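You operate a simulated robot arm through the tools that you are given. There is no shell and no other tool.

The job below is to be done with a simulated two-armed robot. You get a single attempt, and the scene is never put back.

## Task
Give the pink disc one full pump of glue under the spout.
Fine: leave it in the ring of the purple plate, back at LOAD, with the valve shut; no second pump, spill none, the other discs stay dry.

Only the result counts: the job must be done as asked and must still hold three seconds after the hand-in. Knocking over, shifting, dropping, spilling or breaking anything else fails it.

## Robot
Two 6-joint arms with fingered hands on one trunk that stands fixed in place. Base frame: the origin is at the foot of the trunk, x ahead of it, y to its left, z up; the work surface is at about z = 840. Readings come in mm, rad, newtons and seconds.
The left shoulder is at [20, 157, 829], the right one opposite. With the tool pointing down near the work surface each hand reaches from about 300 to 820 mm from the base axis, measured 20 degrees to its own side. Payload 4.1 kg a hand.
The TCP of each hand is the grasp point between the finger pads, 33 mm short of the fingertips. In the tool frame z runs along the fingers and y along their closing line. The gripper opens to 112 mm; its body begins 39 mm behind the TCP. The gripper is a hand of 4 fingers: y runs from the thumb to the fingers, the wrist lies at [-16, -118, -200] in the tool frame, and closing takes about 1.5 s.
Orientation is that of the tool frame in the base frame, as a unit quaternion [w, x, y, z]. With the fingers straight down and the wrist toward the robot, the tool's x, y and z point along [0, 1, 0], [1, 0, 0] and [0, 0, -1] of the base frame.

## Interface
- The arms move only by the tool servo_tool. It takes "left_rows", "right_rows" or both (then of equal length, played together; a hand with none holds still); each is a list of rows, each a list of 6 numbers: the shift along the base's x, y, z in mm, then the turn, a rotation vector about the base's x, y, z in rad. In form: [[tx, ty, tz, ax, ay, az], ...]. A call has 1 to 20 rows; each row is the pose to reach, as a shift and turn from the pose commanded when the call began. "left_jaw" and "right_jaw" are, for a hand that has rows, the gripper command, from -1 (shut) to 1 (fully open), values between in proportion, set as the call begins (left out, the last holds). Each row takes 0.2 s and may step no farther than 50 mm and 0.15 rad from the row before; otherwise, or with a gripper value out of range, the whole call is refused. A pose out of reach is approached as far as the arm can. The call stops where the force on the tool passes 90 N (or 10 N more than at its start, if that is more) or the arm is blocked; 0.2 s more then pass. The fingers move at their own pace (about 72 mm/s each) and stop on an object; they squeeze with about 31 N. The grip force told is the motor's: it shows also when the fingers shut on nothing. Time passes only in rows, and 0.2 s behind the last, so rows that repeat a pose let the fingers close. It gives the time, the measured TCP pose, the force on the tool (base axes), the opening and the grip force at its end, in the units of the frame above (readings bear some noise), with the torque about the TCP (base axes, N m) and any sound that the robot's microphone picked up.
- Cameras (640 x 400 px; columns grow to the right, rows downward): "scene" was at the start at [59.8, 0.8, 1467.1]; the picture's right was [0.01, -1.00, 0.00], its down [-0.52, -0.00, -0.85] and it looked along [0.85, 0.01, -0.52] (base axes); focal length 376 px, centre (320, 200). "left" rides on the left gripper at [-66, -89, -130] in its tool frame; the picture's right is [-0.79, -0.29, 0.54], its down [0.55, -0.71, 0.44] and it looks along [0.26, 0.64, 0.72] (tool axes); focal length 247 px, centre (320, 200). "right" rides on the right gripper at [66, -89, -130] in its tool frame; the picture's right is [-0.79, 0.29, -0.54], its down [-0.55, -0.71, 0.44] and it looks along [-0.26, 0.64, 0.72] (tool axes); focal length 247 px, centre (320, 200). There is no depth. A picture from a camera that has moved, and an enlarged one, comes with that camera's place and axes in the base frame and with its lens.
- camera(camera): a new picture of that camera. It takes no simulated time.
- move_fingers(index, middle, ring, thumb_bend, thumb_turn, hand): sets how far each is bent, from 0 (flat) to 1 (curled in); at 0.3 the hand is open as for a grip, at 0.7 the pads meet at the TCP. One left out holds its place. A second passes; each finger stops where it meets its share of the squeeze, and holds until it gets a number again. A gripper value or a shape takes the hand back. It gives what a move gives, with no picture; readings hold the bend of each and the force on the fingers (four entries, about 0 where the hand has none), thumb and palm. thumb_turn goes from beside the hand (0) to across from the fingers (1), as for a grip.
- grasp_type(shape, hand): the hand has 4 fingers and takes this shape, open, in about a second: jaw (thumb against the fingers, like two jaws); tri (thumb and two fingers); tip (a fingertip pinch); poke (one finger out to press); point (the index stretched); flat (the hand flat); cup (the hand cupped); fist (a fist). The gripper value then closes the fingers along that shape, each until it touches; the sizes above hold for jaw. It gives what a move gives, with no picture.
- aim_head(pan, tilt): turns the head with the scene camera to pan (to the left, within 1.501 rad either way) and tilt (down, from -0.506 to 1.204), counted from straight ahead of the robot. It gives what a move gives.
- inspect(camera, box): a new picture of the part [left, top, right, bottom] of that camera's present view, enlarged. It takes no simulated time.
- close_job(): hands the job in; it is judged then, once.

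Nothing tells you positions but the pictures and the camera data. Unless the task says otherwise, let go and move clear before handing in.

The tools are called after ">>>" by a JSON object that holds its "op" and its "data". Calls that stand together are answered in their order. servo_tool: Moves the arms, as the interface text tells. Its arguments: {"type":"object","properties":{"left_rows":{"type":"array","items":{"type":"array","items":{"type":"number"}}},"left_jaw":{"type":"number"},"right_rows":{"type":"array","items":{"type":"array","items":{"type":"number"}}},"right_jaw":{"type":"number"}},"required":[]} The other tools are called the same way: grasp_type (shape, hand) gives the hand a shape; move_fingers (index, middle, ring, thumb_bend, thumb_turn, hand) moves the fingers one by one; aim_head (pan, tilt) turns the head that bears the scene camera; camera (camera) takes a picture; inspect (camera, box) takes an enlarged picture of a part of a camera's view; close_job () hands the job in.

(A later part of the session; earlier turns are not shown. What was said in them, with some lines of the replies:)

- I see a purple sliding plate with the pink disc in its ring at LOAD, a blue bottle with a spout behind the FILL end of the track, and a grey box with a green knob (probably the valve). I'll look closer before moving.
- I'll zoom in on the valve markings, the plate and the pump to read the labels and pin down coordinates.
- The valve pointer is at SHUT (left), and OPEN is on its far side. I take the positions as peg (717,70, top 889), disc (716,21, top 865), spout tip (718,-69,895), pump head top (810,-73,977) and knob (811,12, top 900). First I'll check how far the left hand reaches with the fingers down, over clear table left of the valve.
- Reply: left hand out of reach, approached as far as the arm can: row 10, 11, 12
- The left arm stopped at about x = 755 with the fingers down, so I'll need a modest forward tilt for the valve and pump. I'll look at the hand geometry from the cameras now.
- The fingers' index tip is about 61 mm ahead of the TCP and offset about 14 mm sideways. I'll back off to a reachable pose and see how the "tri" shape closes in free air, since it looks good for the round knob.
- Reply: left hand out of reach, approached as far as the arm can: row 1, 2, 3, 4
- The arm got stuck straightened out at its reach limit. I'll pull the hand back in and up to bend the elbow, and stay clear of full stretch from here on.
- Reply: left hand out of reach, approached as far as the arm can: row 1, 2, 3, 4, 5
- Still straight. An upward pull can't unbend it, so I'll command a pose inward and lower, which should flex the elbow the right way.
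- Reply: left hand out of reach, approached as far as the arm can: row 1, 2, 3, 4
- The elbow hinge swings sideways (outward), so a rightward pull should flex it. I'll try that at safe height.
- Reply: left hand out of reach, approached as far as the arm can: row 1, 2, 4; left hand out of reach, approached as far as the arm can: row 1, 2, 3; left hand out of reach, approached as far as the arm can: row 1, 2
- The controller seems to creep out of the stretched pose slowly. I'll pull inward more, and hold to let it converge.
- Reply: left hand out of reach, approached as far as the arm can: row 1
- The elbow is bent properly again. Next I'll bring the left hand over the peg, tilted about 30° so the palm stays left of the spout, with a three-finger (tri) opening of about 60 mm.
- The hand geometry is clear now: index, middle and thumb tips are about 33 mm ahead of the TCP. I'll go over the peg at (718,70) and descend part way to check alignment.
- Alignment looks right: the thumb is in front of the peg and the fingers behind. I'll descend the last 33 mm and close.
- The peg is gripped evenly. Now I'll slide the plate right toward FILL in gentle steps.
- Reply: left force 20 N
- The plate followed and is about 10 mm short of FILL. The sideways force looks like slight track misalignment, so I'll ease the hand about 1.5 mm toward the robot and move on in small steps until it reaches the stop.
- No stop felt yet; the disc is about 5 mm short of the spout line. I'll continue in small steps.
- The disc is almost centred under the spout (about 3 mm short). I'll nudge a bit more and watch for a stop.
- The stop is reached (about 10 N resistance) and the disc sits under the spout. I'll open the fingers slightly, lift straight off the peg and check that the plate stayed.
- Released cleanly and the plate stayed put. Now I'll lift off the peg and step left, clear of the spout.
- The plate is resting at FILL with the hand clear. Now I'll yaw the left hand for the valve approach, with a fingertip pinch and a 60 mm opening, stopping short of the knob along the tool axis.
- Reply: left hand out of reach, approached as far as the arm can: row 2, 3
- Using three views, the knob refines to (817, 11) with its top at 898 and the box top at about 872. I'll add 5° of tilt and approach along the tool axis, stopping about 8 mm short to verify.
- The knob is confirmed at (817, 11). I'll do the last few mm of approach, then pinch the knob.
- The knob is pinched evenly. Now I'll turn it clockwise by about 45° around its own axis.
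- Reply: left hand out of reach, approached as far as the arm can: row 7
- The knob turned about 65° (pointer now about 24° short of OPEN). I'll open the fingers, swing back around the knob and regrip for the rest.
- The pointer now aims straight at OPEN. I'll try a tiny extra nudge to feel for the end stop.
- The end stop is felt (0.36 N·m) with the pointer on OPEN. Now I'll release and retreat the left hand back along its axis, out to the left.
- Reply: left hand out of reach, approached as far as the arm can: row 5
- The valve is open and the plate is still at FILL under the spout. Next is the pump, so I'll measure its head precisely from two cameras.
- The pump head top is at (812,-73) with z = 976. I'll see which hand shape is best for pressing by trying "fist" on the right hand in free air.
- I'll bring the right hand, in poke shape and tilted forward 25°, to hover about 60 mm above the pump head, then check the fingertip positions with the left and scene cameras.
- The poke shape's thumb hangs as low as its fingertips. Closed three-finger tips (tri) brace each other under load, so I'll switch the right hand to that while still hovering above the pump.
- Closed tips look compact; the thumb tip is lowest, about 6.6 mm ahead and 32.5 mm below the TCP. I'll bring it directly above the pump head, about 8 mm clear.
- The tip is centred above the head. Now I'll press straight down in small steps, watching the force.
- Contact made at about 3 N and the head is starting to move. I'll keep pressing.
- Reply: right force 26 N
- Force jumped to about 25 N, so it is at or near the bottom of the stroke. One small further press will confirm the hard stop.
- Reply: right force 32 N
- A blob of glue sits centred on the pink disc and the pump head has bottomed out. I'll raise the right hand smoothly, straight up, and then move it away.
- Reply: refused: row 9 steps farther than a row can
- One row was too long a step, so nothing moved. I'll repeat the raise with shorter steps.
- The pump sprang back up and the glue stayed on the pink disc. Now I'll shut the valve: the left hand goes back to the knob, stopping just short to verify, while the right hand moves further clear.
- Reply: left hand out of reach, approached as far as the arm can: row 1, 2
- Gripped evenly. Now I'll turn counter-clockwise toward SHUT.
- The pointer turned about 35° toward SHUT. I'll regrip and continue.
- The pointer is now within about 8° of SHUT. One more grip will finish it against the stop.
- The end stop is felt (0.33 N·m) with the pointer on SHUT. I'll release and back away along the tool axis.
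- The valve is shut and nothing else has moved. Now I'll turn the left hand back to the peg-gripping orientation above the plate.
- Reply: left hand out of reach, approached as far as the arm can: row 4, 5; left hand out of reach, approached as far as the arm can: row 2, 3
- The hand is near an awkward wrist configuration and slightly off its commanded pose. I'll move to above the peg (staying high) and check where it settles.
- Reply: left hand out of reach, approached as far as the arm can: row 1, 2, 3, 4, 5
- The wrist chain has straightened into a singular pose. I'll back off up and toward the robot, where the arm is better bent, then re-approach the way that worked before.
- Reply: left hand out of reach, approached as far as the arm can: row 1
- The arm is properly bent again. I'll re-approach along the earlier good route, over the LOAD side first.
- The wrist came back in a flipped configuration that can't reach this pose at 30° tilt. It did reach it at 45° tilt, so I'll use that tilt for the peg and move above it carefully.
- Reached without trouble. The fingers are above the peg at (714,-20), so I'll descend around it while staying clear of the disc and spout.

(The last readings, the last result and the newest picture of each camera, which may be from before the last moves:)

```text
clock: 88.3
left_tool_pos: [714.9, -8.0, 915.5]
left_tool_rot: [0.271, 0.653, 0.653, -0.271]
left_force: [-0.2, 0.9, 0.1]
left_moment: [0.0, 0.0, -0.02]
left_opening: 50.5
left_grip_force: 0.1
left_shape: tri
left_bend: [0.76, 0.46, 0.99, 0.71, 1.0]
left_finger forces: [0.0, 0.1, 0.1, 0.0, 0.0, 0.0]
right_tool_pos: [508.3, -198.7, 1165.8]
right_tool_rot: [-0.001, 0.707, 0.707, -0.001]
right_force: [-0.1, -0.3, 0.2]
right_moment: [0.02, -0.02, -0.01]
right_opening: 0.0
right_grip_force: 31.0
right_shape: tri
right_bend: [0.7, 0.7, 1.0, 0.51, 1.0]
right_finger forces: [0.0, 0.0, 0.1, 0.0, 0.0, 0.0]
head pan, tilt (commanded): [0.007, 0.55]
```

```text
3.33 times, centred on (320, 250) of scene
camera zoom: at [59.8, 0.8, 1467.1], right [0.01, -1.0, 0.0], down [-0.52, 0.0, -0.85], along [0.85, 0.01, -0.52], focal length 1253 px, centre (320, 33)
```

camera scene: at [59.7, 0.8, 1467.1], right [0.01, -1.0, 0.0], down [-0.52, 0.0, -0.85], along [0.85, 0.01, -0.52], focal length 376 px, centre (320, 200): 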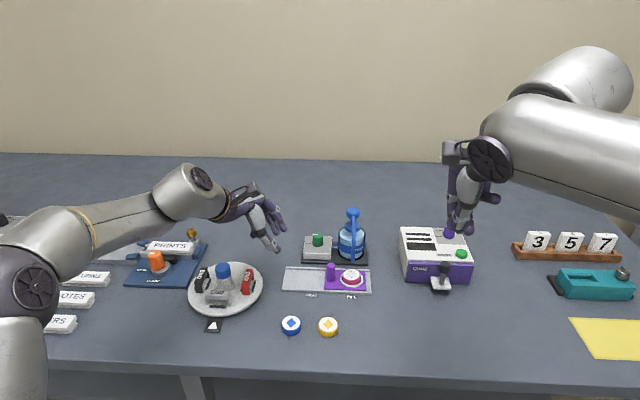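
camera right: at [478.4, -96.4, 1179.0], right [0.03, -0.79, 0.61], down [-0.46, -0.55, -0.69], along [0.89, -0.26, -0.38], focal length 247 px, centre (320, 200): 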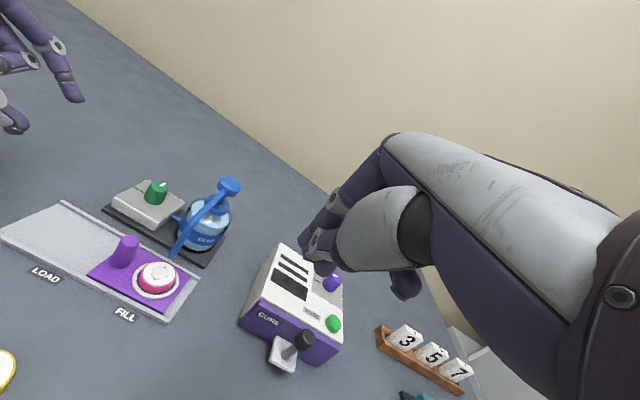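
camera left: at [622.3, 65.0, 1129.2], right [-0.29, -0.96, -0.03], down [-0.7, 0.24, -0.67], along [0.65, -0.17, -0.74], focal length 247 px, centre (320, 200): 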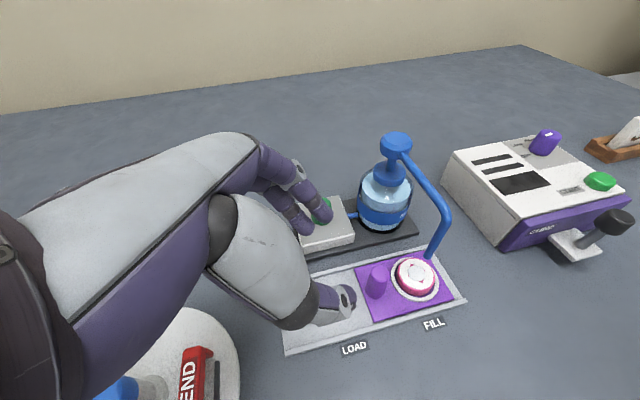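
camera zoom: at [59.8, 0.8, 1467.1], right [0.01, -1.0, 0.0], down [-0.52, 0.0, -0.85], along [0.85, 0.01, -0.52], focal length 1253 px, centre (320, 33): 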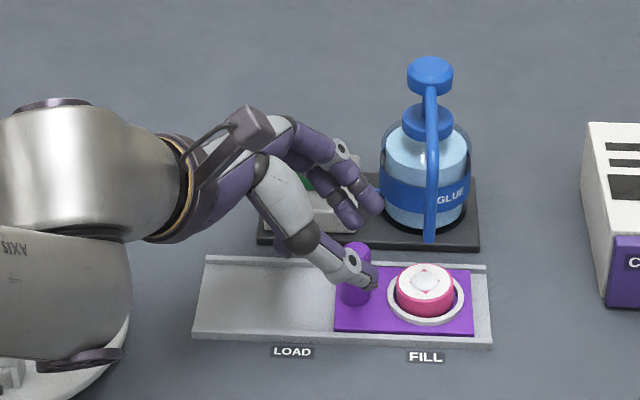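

>>> {"op": "camera", "data": {"camera": "right"}}

>>> {"op": "camera", "data": {"camera": "scene"}}

>>> {"op": "inspect", "data": {"camera": "scene", "box": [150, 180, 310, 330]}}

```text
taken
camera right: at [418.0, -132.6, 1297.7], right [0.29, -0.79, 0.54], down [-0.71, -0.55, -0.44], along [0.64, -0.26, -0.72], focal length 247 px, centre (320, 200)
```

right: 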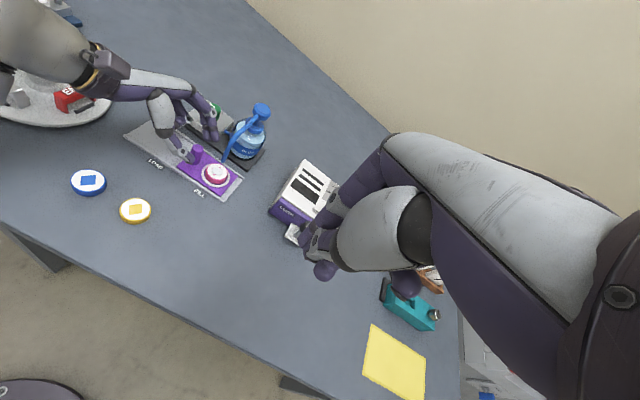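

```text
taken
camera scene: at [59.8, 0.8, 1467.1], right [0.01, -1.0, 0.0], down [-0.52, 0.0, -0.85], along [0.85, 0.01, -0.52], focal length 376 px, centre (320, 200)
```

scene: 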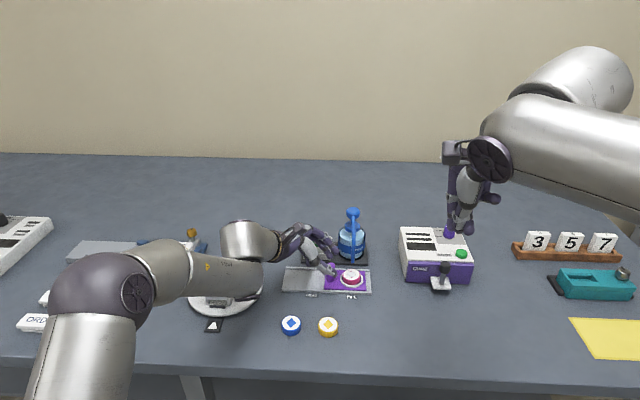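

```text
2.67 times, centred on (230, 255) of scene
camera zoom: at [59.8, 0.8, 1467.1], right [0.01, -1.0, 0.0], down [-0.52, 0.0, -0.85], along [0.85, 0.01, -0.52], focal length 1002 px, centre (560, 53)
```

zoom: 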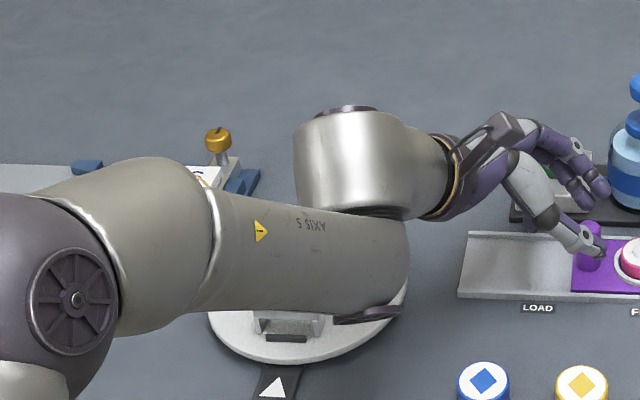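

The forearm link hangs over the turntable in this configuration, so before going lower I want to know its clearance. I'll turn the right hand's camera left to look at it.

>>> {"op": "servo_tool", "data": {"right_rows": [[0, 0, 0, 0, 0, 0.14], [0, 0, 0, 0, 0, 0.28], [0, 0, 0, 0, 0, 0.42], [0, 0, 0, 0, 0, 0.56], [0, 0, 0, 0, 0, 0.7], [0, 0, 0, 0, 0, 0.7]]}}

>>> {"op": "camera", "data": {"camera": "right"}}

```text
clock: 89.7
left_tool_pos: [714.8, -8.0, 916.2]
left_tool_rot: [0.271, 0.654, 0.653, -0.271]
left_force: [-0.2, 0.1, -0.8]
left_moment: [-0.01, 0.01, 0.0]
left_opening: 50.5
left_grip_force: 0.1
left_shape: tri
left_bend: [0.76, 0.46, 0.99, 0.71, 1.0]
left_finger forces: [0.1, 0.0, 0.0, 0.0, 0.0, 0.1]
right_tool_pos: [507.6, -199.0, 1169.4]
right_tool_rot: [0.0, 0.421, 0.907, 0.0]
right_force: [0.6, -0.7, -0.2]
right_moment: [-0.02, -0.02, 0.01]
right_opening: 0.4
right_grip_force: 30.6
right_shape: tri
right_bend: [0.7, 0.7, 1.0, 0.51, 1.0]
right_finger forces: [0.1, 0.0, 0.1, 0.0, 0.1, 0.0]
head pan, tilt (commanded): [0.007, 0.55]
```

```text
taken
camera right: at [395.5, -205.2, 1298.6], right [0.73, -0.42, 0.54], down [-0.19, -0.88, -0.44], along [0.66, 0.22, -0.72], focal length 247 px, centre (320, 200)
```

right: 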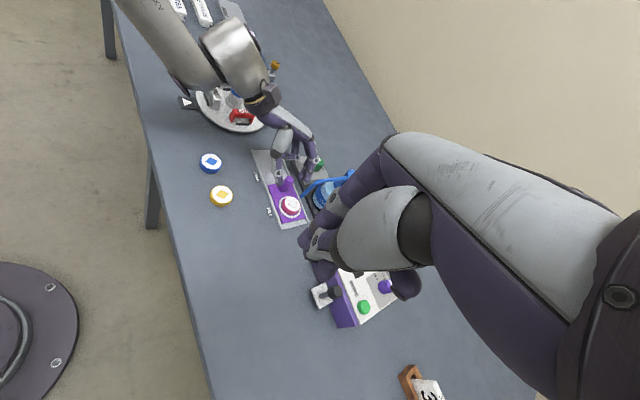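

>>> {"op": "inspect", "data": {"camera": "right", "box": [110, 0, 340, 200]}}

```text
2.00 times, centred on (225, 100) of right
camera zoom: at [395.5, -205.2, 1298.6], right [0.73, -0.42, 0.54], down [-0.19, -0.88, -0.44], along [0.66, 0.22, -0.72], focal length 494 px, centre (510, 400)
```

zoom: 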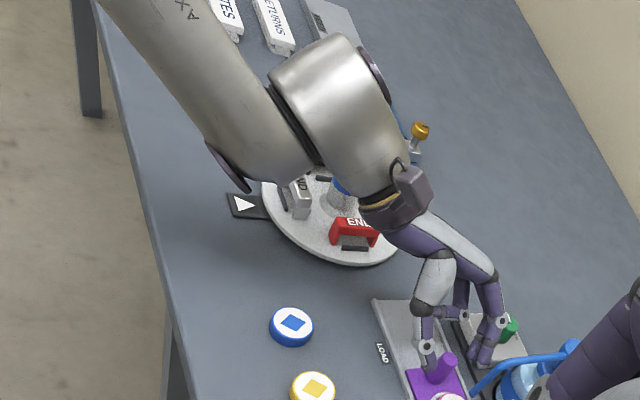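

The lowest part of that link is at about z = 980 near (520,130), with ample clearance to the turntable. I'll finish the descent onto the peg.

>>> {"op": "servo_tool", "data": {"left_rows": [[0, 0, -8, 0, 0, 0], [0, 0, -16, 0, 0, 0], [0, 0, -22, 0, 0, 0], [0, 0, -22, 0, 0, 0]]}}

>>> {"op": "inspect", "data": {"camera": "left", "box": [240, 150, 460, 320]}}

>>> {"op": "inspect", "data": {"camera": "scene", "box": [300, 220, 390, 300]}}

```text
clock: 90.7
left_tool_pos: [714.6, -9.3, 892.0]
left_tool_rot: [0.27, 0.653, 0.654, -0.271]
left_force: [0.1, -0.6, 1.1]
left_moment: [-0.01, -0.01, 0.01]
left_opening: 50.9
left_grip_force: 0.0
left_shape: tri
left_bend: [0.76, 0.46, 0.99, 0.71, 1.0]
left_finger forces: [0.1, 0.0, 0.0, 0.1, 0.0, 0.1]
right_tool_pos: [507.1, -200.0, 1169.4]
right_tool_rot: [0.001, 0.422, 0.906, 0.0]
right_force: [0.0, -0.4, 0.8]
right_moment: [-0.01, 0.0, 0.0]
right_opening: 0.1
right_grip_force: 31.4
right_shape: tri
right_bend: [0.7, 0.7, 1.0, 0.51, 1.0]
right_finger forces: [0.0, 0.1, 0.0, 0.0, 0.1, 0.0]
head pan, tilt (commanded): [0.007, 0.55]
```

```text
2.35 times, centred on (350, 235) of left
camera zoom: at [625.3, 36.9, 1030.3], right [-0.29, -0.94, 0.18], down [-0.71, 0.08, -0.7], along [0.64, -0.33, -0.69], focal length 581 px, centre (249, 118)
```

zoom: 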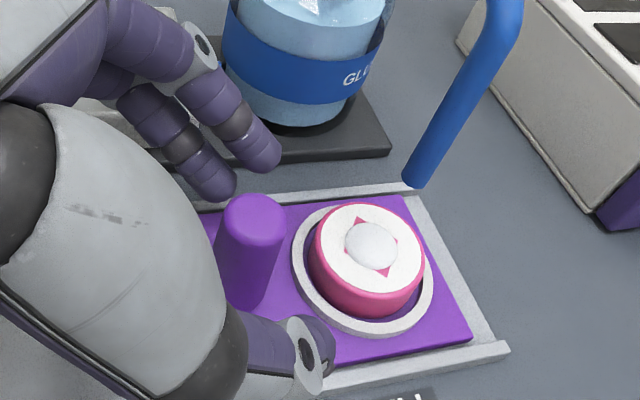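

```text
5.00 times, centred on (345, 260) of scene
camera zoom: at [59.8, 0.8, 1467.1], right [0.01, -1.0, 0.0], down [-0.52, 0.0, -0.85], along [0.85, 0.01, -0.52], focal length 1880 px, centre (195, -100)
```

zoom: 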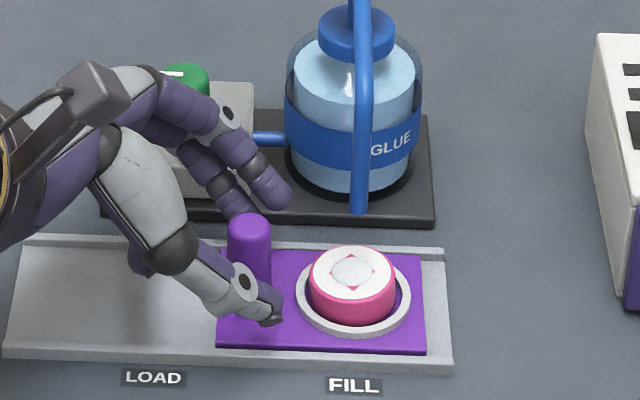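

The fingers straddle the peg, clear of the disc. Closing now.

>>> {"op": "servo_tool", "data": {"left_rows": [[0, 0, 0, 0, 0, 0], [0, 0, 0, 0, 0, 0], [0, 0, 0, 0, 0, 0], [0, 0, 0, 0, 0, 0], [0, 0, 0, 0, 0, 0]], "left_jaw": -1}}

>>> {"op": "inspect", "data": {"camera": "left", "box": [240, 150, 460, 320]}}

>>> {"op": "inspect", "data": {"camera": "scene", "box": [300, 220, 390, 300]}}

```text
clock: 91.9
left_tool_pos: [713.5, -8.9, 891.8]
left_tool_rot: [0.271, 0.653, 0.653, -0.271]
left_force: [1.4, -2.4, -2.2]
left_moment: [0.09, 0.0, -0.07]
left_opening: 12.3
left_grip_force: 31.3
left_shape: tri
left_bend: [0.73, 0.61, 1.0, 0.74, 1.0]
left_finger forces: [12.4, 14.5, 0.1, 0.0, 25.4, 0.1]
right_tool_pos: [506.8, -198.4, 1167.9]
right_tool_rot: [0.0, 0.422, 0.907, 0.0]
right_force: [-0.2, 0.1, 0.6]
right_moment: [-0.01, 0.03, -0.01]
right_opening: 0.0
right_grip_force: 31.1
right_shape: tri
right_bend: [0.7, 0.7, 1.0, 0.51, 1.0]
right_finger forces: [0.1, 0.0, 0.0, 0.1, 0.0, 0.0]
head pan, tilt (commanded): [0.007, 0.55]
```

```text
2.35 times, centred on (350, 235) of left
camera zoom: at [625.3, 36.9, 1030.2], right [-0.29, -0.94, 0.18], down [-0.71, 0.08, -0.7], along [0.64, -0.33, -0.69], focal length 581 px, centre (249, 118)
```

zoom: 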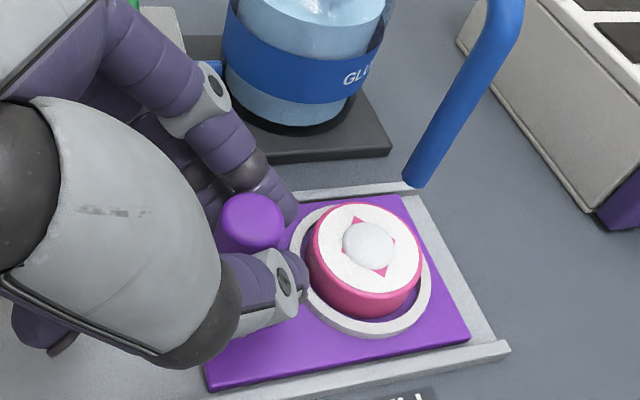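

```text
5.00 times, centred on (345, 260) of scene
camera zoom: at [59.8, 0.8, 1467.1], right [0.01, -1.0, 0.0], down [-0.52, 0.0, -0.85], along [0.85, 0.01, -0.52], focal length 1880 px, centre (195, -100)
```

zoom: 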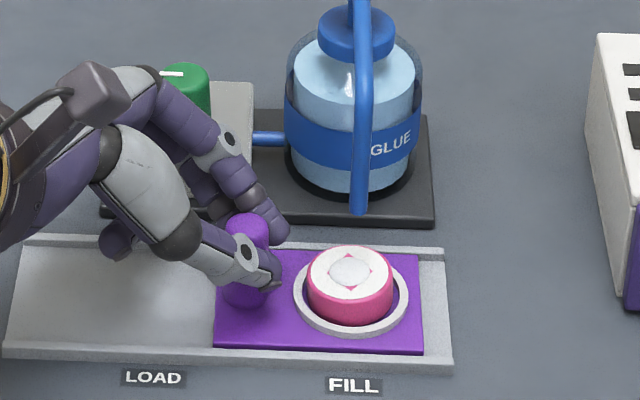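

Even grip, no contact with the disc. Sliding the plate back toward LOAD, following the slight slope of the track.

>>> {"op": "servo_tool", "data": {"left_rows": [[0.2, 6, 0, 0, 0, 0], [0.5, 15, 0, 0, 0, 0], [0.8, 24, 0, 0, 0, 0], [1.1, 33, 0, 0, 0, 0], [1.4, 42, 0, 0, 0, 0], [1.7, 51, 0, 0, 0, 0], [2.0, 60, 0, 0, 0, 0], [2.3, 69, 0, 0, 0, 0], [2.6, 77, 0, 0, 0, 0], [2.7, 80, 0, 0, 0, 0], [2.7, 80, 0, 0, 0, 0]]}}

>>> {"op": "inspect", "data": {"camera": "scene", "box": [250, 200, 390, 310]}}

>>> {"op": "camera", "data": {"camera": "left"}}

```text
clock: 94.3
left_tool_pos: [717.1, 69.7, 892.6]
left_tool_rot: [0.27, 0.654, 0.653, -0.271]
left_force: [-0.7, 0.1, -1.0]
left_moment: [0.08, 0.03, -0.03]
left_opening: 12.1
left_grip_force: 30.9
left_shape: tri
left_bend: [0.73, 0.6, 1.0, 0.74, 1.0]
left_finger forces: [12.3, 15.4, 0.0, 0.1, 26.9, 0.0]
right_tool_pos: [506.7, -198.1, 1168.1]
right_tool_rot: [0.0, 0.422, 0.907, 0.001]
right_force: [0.0, -0.7, -0.3]
right_moment: [-0.01, 0.02, -0.02]
right_opening: 0.0
right_grip_force: 30.6
right_shape: tri
right_bend: [0.7, 0.7, 1.0, 0.51, 1.0]
right_finger forces: [0.0, 0.0, 0.1, 0.0, 0.1, 0.1]
head pan, tilt (commanded): [0.007, 0.55]
```

```text
3.64 times, centred on (320, 255) of scene
camera zoom: at [59.8, 0.8, 1467.1], right [0.01, -1.0, 0.0], down [-0.52, 0.0, -0.85], along [0.85, 0.01, -0.52], focal length 1367 px, centre (320, 0)
```

zoom: 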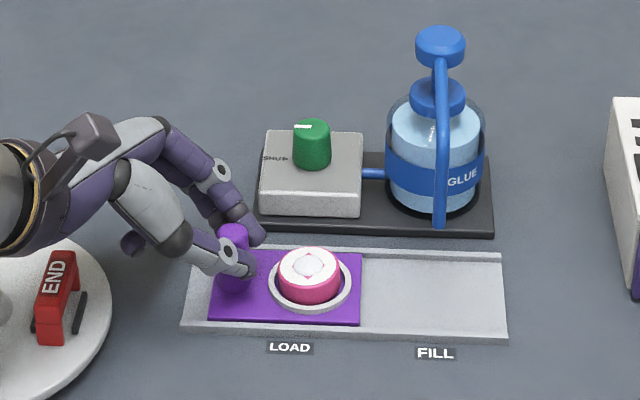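

```text
taken
camera left: at [628.9, 116.0, 1030.2], right [-0.29, -0.94, 0.18], down [-0.71, 0.08, -0.7], along [0.64, -0.33, -0.69], focal length 247 px, centre (320, 200)
```

left: 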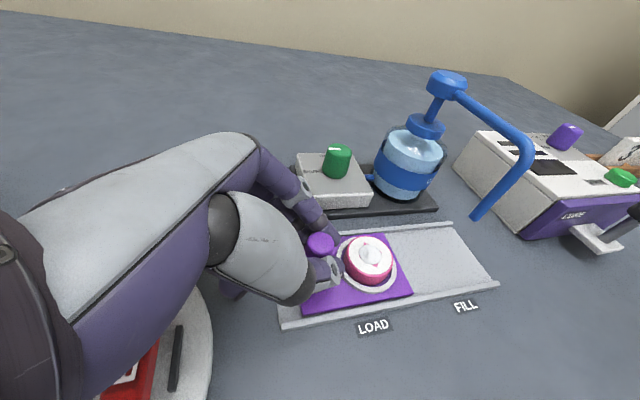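

Good, about 10 mm to go. I'll finish gently until the LOAD stop is felt.

>>> {"op": "servo_tool", "data": {"left_rows": [[0.1, 3, 0, 0, 0, 0], [0.2, 6, 0, 0, 0, 0], [0.3, 9, 0, 0, 0, 0], [0.3, 9, 0, 0, 0, 0]]}}

>>> {"op": "inspect", "data": {"camera": "scene", "box": [250, 200, 390, 310]}}

```text
clock: 95.3
left_tool_pos: [716.7, 79.1, 893.3]
left_tool_rot: [0.271, 0.652, 0.654, -0.27]
left_force: [7.8, 1.5, -2.6]
left_moment: [0.11, -0.17, 0.08]
left_opening: 12.3
left_grip_force: 31.1
left_shape: tri
left_bend: [0.73, 0.6, 1.0, 0.74, 1.0]
left_finger forces: [14.1, 18.1, 0.1, 0.0, 24.3, 0.0]
right_tool_pos: [506.4, -199.2, 1168.8]
right_tool_rot: [0.001, 0.422, 0.906, 0.0]
right_force: [0.2, 0.3, 0.3]
right_moment: [-0.03, 0.01, -0.01]
right_opening: 0.0
right_grip_force: 31.1
right_shape: tri
right_bend: [0.7, 0.7, 1.0, 0.51, 1.0]
right_finger forces: [0.0, 0.0, 0.0, 0.0, 0.0, 0.0]
head pan, tilt (commanded): [0.007, 0.55]
```

```text
3.64 times, centred on (320, 255) of scene
camera zoom: at [60.1, 0.9, 1467.1], right [0.01, -1.0, 0.0], down [-0.52, 0.0, -0.85], along [0.85, 0.01, -0.52], focal length 1367 px, centre (320, 0)
```

zoom: 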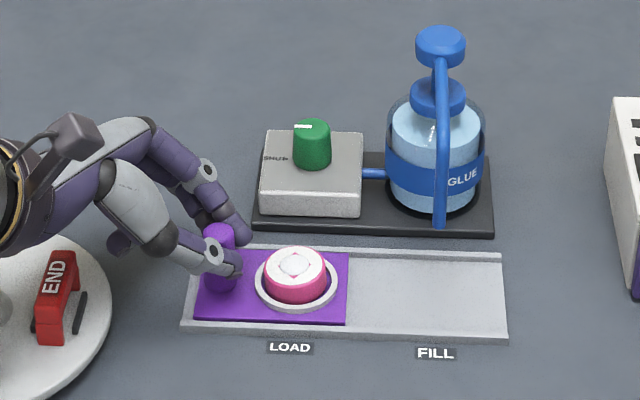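

>>> {"op": "servo_tool", "data": {"left_rows": [[1, 1, 0, 0, 0, 0], [1, 2, 0, 0, 0, 0], [1, 3, 0, 0, 0, 0], [1, 4, 0, 0, 0, 0], [1, 4, 0, 0, 0, 0]]}}

>>> {"op": "inspect", "data": {"camera": "scene", "box": [270, 240, 350, 300]}}

```text
clock: 96.5
left_tool_pos: [718.2, 79.7, 892.9]
left_tool_rot: [0.27, 0.654, 0.652, -0.271]
left_force: [6.3, -17.5, -5.3]
left_moment: [-0.14, -0.18, 0.02]
left_opening: 12.0
left_grip_force: 31.1
left_shape: tri
left_bend: [0.72, 0.6, 1.0, 0.74, 1.0]
left_finger forces: [17.5, 15.7, 0.1, 0.0, 25.5, 0.0]
right_tool_pos: [505.7, -199.8, 1168.8]
right_tool_rot: [0.0, 0.422, 0.907, 0.0]
right_force: [-0.1, 0.6, 0.6]
right_moment: [0.0, -0.01, 0.0]
right_opening: 0.1
right_grip_force: 31.2
right_shape: tri
right_bend: [0.7, 0.7, 1.0, 0.51, 1.0]
right_finger forces: [0.0, 0.0, 0.0, 0.1, 0.0, 0.1]
head pan, tilt (commanded): [0.007, 0.55]
```

```text
6.67 times, centred on (310, 270) of scene
camera zoom: at [60.2, 0.2, 1467.1], right [0.01, -1.0, 0.0], down [-0.52, 0.0, -0.85], along [0.85, 0.01, -0.52], focal length 2506 px, centre (387, -267)
```

zoom: 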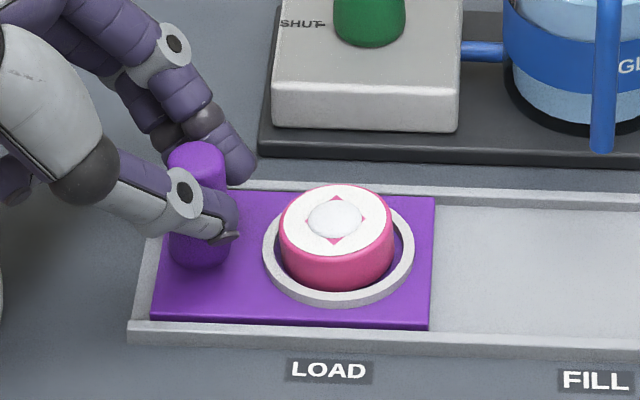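

The LOAD stop is reached (17 N). I'll ease the pressure, open the fingers slightly and lift away.

>>> {"op": "servo_tool", "data": {"left_rows": [[-0.5, -1, 0, 0, 0, 0], [-0.7, -2, 0, 0, 0, 0], [-0.7, -2, 0, 0, 0, 0]]}}

>>> {"op": "servo_tool", "data": {"left_rows": [[0, 0, 0, 0, 0, 0], [0, 0, 0, 0, 0, 0], [0, 0, 0, 0, 0, 0], [0, 0, 0, 0, 0, 0]], "left_jaw": -0.3}}

>>> {"op": "inspect", "data": {"camera": "scene", "box": [270, 240, 350, 300]}}

>>> {"op": "inspect", "data": {"camera": "left", "box": [240, 150, 460, 320]}}

```text
clock: 97.3
left_tool_pos: [716.2, 80.2, 894.1]
left_tool_rot: [0.271, 0.654, 0.652, -0.271]
left_force: [2.4, -16.2, -5.4]
left_moment: [-0.12, -0.14, -0.05]
left_opening: 12.1
left_grip_force: 31.3
left_shape: tri
left_bend: [0.72, 0.6, 1.0, 0.74, 1.0]
left_finger forces: [16.3, 14.7, 0.0, 0.0, 26.7, 0.0]
right_tool_pos: [506.9, -199.6, 1168.5]
right_tool_rot: [0.0, 0.422, 0.907, 0.0]
right_force: [-1.3, -1.4, -0.8]
right_moment: [0.0, 0.02, -0.02]
right_opening: 0.0
right_grip_force: 31.1
right_shape: tri
right_bend: [0.7, 0.7, 1.0, 0.51, 1.0]
right_finger forces: [0.0, 0.1, 0.0, 0.0, 0.1, 0.0]
head pan, tilt (commanded): [0.007, 0.55]
```

```text
clock: 98.3
left_tool_pos: [717.9, 83.2, 892.6]
left_tool_rot: [0.271, 0.654, 0.653, -0.271]
left_force: [0.9, -0.7, 0.6]
left_moment: [0.01, 0.0, -0.03]
left_opening: 39.1
left_grip_force: 0.2
left_shape: tri
left_bend: [0.76, 0.51, 0.99, 0.73, 1.0]
left_finger forces: [0.0, 0.0, 0.1, 0.1, 0.0, 0.0]
right_tool_pos: [507.5, -197.8, 1169.4]
right_tool_rot: [0.0, 0.421, 0.907, 0.001]
right_force: [-0.5, 0.0, 0.3]
right_moment: [0.0, -0.04, 0.0]
right_opening: 0.2
right_grip_force: 31.0
right_shape: tri
right_bend: [0.7, 0.7, 1.0, 0.51, 1.0]
right_finger forces: [0.1, 0.1, 0.0, 0.1, 0.0, 0.0]
head pan, tilt (commanded): [0.007, 0.55]
```

```text
6.67 times, centred on (310, 270) of scene
camera zoom: at [59.8, 0.8, 1467.1], right [0.01, -1.0, 0.0], down [-0.52, 0.0, -0.85], along [0.85, 0.01, -0.52], focal length 2506 px, centre (387, -267)
```

zoom: 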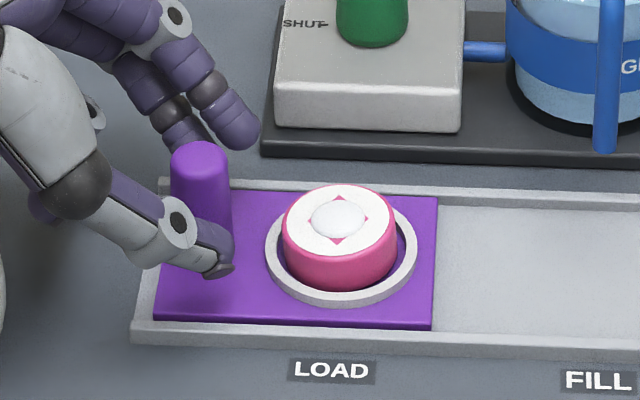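

```text
2.35 times, centred on (350, 235) of left
camera zoom: at [629.1, 127.5, 1030.6], right [-0.29, -0.94, 0.18], down [-0.71, 0.08, -0.7], along [0.64, -0.33, -0.69], focal length 581 px, centre (249, 118)
```

zoom: 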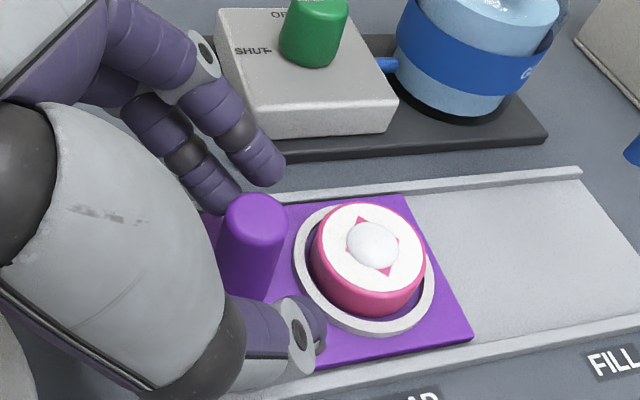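

The fingers are free and the plate is resting at LOAD. Lifting straight up, then retreating.

>>> {"op": "servo_tool", "data": {"left_rows": [[0, 0, 12, 0, 0, 0], [0, 0, 28, 0, 0, 0], [0, 0, 46, 0, 0, 0], [0, 5, 68, 0, 0, 0], [-25, 15, 90, 0, 0, 0], [-60, 25, 110, 0, 0, 0], [-100, 35, 125, 0, 0, 0], [-140, 45, 140, 0, 0, 0], [-140, 45, 140, 0, 0, 0]]}}

>>> {"op": "camera", "data": {"camera": "scene"}}

>>> {"op": "inspect", "data": {"camera": "scene", "box": [260, 190, 400, 310]}}

>>> {"op": "camera", "data": {"camera": "right"}}

```text
clock: 100.3
left_tool_pos: [579.9, 128.9, 1031.7]
left_tool_rot: [0.27, 0.653, 0.653, -0.271]
left_force: [0.2, 0.0, -0.1]
left_moment: [-0.01, -0.01, 0.01]
left_opening: 39.2
left_grip_force: 0.0
left_shape: tri
left_bend: [0.76, 0.51, 0.99, 0.73, 1.0]
left_finger forces: [0.0, 0.1, 0.0, 0.0, 0.0, 0.0]
right_tool_pos: [507.4, -197.9, 1168.5]
right_tool_rot: [0.0, 0.422, 0.907, 0.0]
right_force: [0.6, 0.0, 0.1]
right_moment: [0.03, -0.02, 0.01]
right_opening: 0.0
right_grip_force: 31.2
right_shape: tri
right_bend: [0.7, 0.7, 1.0, 0.51, 1.0]
right_finger forces: [0.0, 0.0, 0.0, 0.1, 0.0, 0.0]
head pan, tilt (commanded): [0.007, 0.55]
```

```text
taken
camera scene: at [59.9, 0.8, 1467.1], right [0.01, -1.0, 0.0], down [-0.52, 0.0, -0.85], along [0.85, 0.01, -0.52], focal length 376 px, centre (320, 200)
```

scene: 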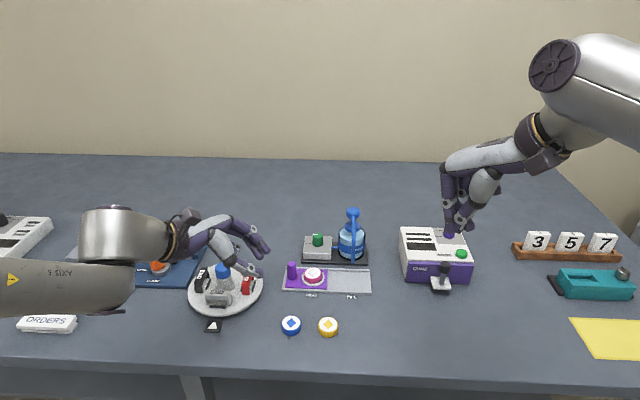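

```text
3.33 times, centred on (330, 250) of scene
camera zoom: at [59.9, 0.8, 1467.1], right [0.01, -1.0, 0.0], down [-0.52, 0.0, -0.85], along [0.85, 0.01, -0.52], focal length 1253 px, centre (287, 33)
```

zoom: 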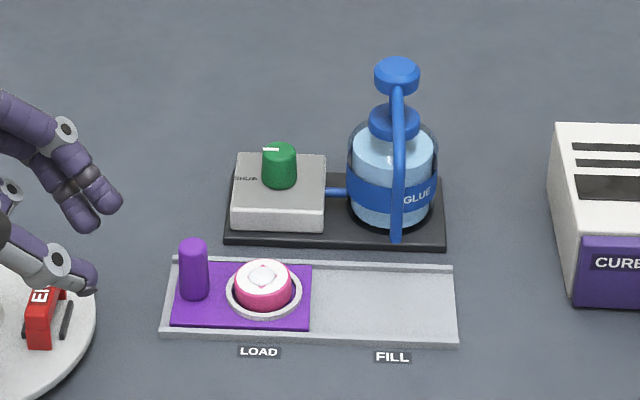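

```text
taken
camera right: at [395.6, -205.1, 1298.6], right [0.73, -0.42, 0.54], down [-0.19, -0.88, -0.44], along [0.66, 0.22, -0.72], focal length 247 px, centre (320, 200)
```

right: 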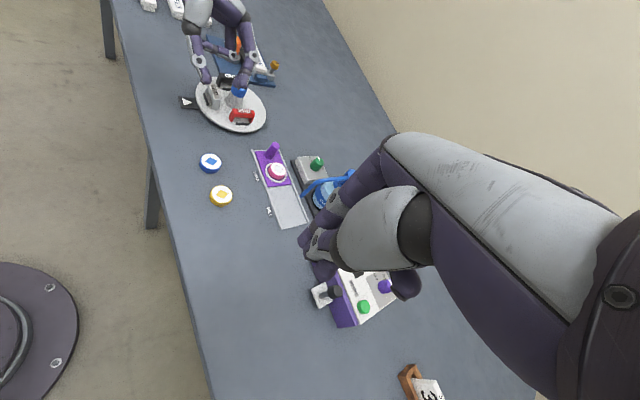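

The plate, knob and pump all match their starting places, and the pink disc carries the glue in its ring at LOAD. I'll raise the left hand further clear and do a last check of the surroundings.

>>> {"op": "servo_tool", "data": {"left_rows": [[-20, 0, 25, 0, 0, 0], [-45, 5, 50, 0, 0, 0], [-70, 10, 75, 0, 0, 0], [-95, 15, 100, 0, 0, 0], [-95, 15, 100, 0, 0, 0]], "left_jaw": 0.5}}

>>> {"op": "camera", "data": {"camera": "scene"}}

>>> {"op": "inspect", "data": {"camera": "scene", "box": [180, 250, 280, 340]}}

>>> {"op": "inspect", "data": {"camera": "scene", "box": [275, 225, 355, 300]}}

```text
clock: 101.5
left_tool_pos: [478.5, 143.8, 1131.1]
left_tool_rot: [0.27, 0.653, 0.653, -0.271]
left_force: [-0.6, 0.1, -0.4]
left_moment: [-0.01, 0.03, -0.01]
left_opening: 83.7
left_grip_force: 0.0
left_shape: tri
left_bend: [0.25, 0.35, 0.99, 0.56, 0.99]
left_finger forces: [0.0, 0.1, 0.0, 0.0, 0.0, 0.1]
right_tool_pos: [506.4, -198.3, 1168.1]
right_tool_rot: [0.0, 0.421, 0.907, 0.001]
right_force: [0.7, -0.1, -0.4]
right_moment: [0.01, 0.04, -0.02]
right_opening: 0.3
right_grip_force: 30.7
right_shape: tri
right_bend: [0.7, 0.7, 1.0, 0.51, 1.0]
right_finger forces: [0.0, 0.0, 0.0, 0.0, 0.0, 0.0]
head pan, tilt (commanded): [0.007, 0.55]
```

```text
taken
camera scene: at [59.9, 0.8, 1467.1], right [0.01, -1.0, 0.0], down [-0.52, 0.0, -0.85], along [0.85, 0.01, -0.52], focal length 376 px, centre (320, 200)
```

scene: 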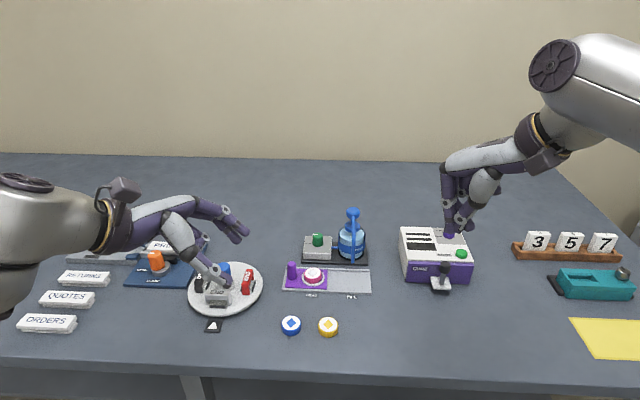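

```text
4.44 times, centred on (230, 295) of scene
camera zoom: at [59.9, 0.8, 1467.1], right [0.01, -1.0, 0.0], down [-0.52, 0.0, -0.85], along [0.85, 0.01, -0.52], focal length 1671 px, centre (720, -222)
```

zoom: 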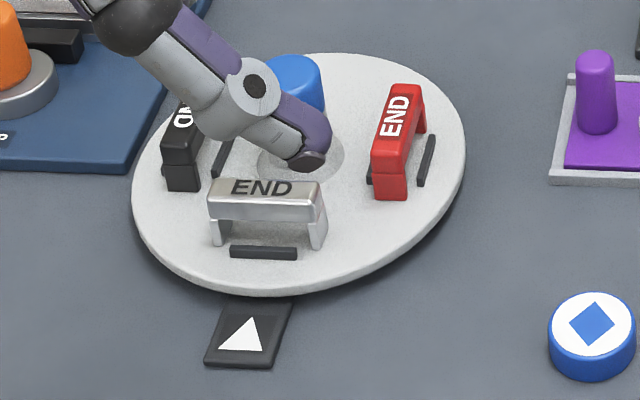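

```text
5.33 times, centred on (315, 262) of scene
camera zoom: at [59.9, 0.8, 1467.1], right [0.01, -1.0, 0.0], down [-0.52, 0.0, -0.85], along [0.85, 0.01, -0.52], focal length 2005 px, centre (347, -133)
```

zoom: 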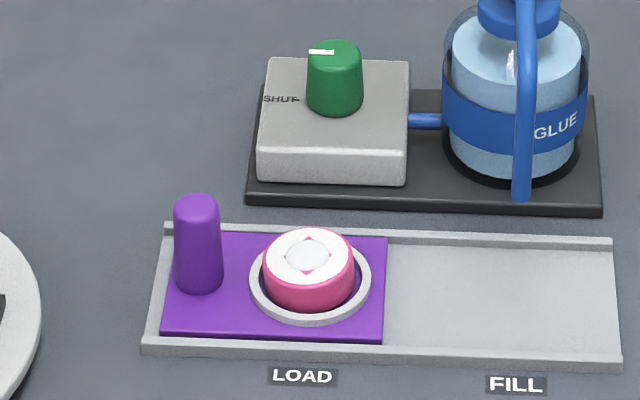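

The pink disc sits in the purple plate's ring at LOAD with one blob of glue on it. The valve is on SHUT, the pump is up, and the turntable and the other discs are where they were and dry. Both hands are clear, so I'm handing in.

>>> {"op": "close_job", "data": {}}

```text
The job is handed in.
```

The pink disc got one full pump of glue under the spout and is back at LOAD, sitting in the ring of the purple plate. I handed the job in; no verdict came back.

- **Pump:** I pressed the head once, down to its hard stop, and let it rise again. The glue sits as a single blob in the middle of the disc, and I saw no spill.
- **Valve:** it is turned back to SHUT, felt against its end stop, with the pointer where it started.
- **Plate:** I slid it back until I felt the LOAD stop, and in the pictures it matches its starting place.
- **Everything else:** the blue and yellow discs are dry, and the turntable, the bottle and the rest look unmoved. Both hands were clear of everything before hand-in.
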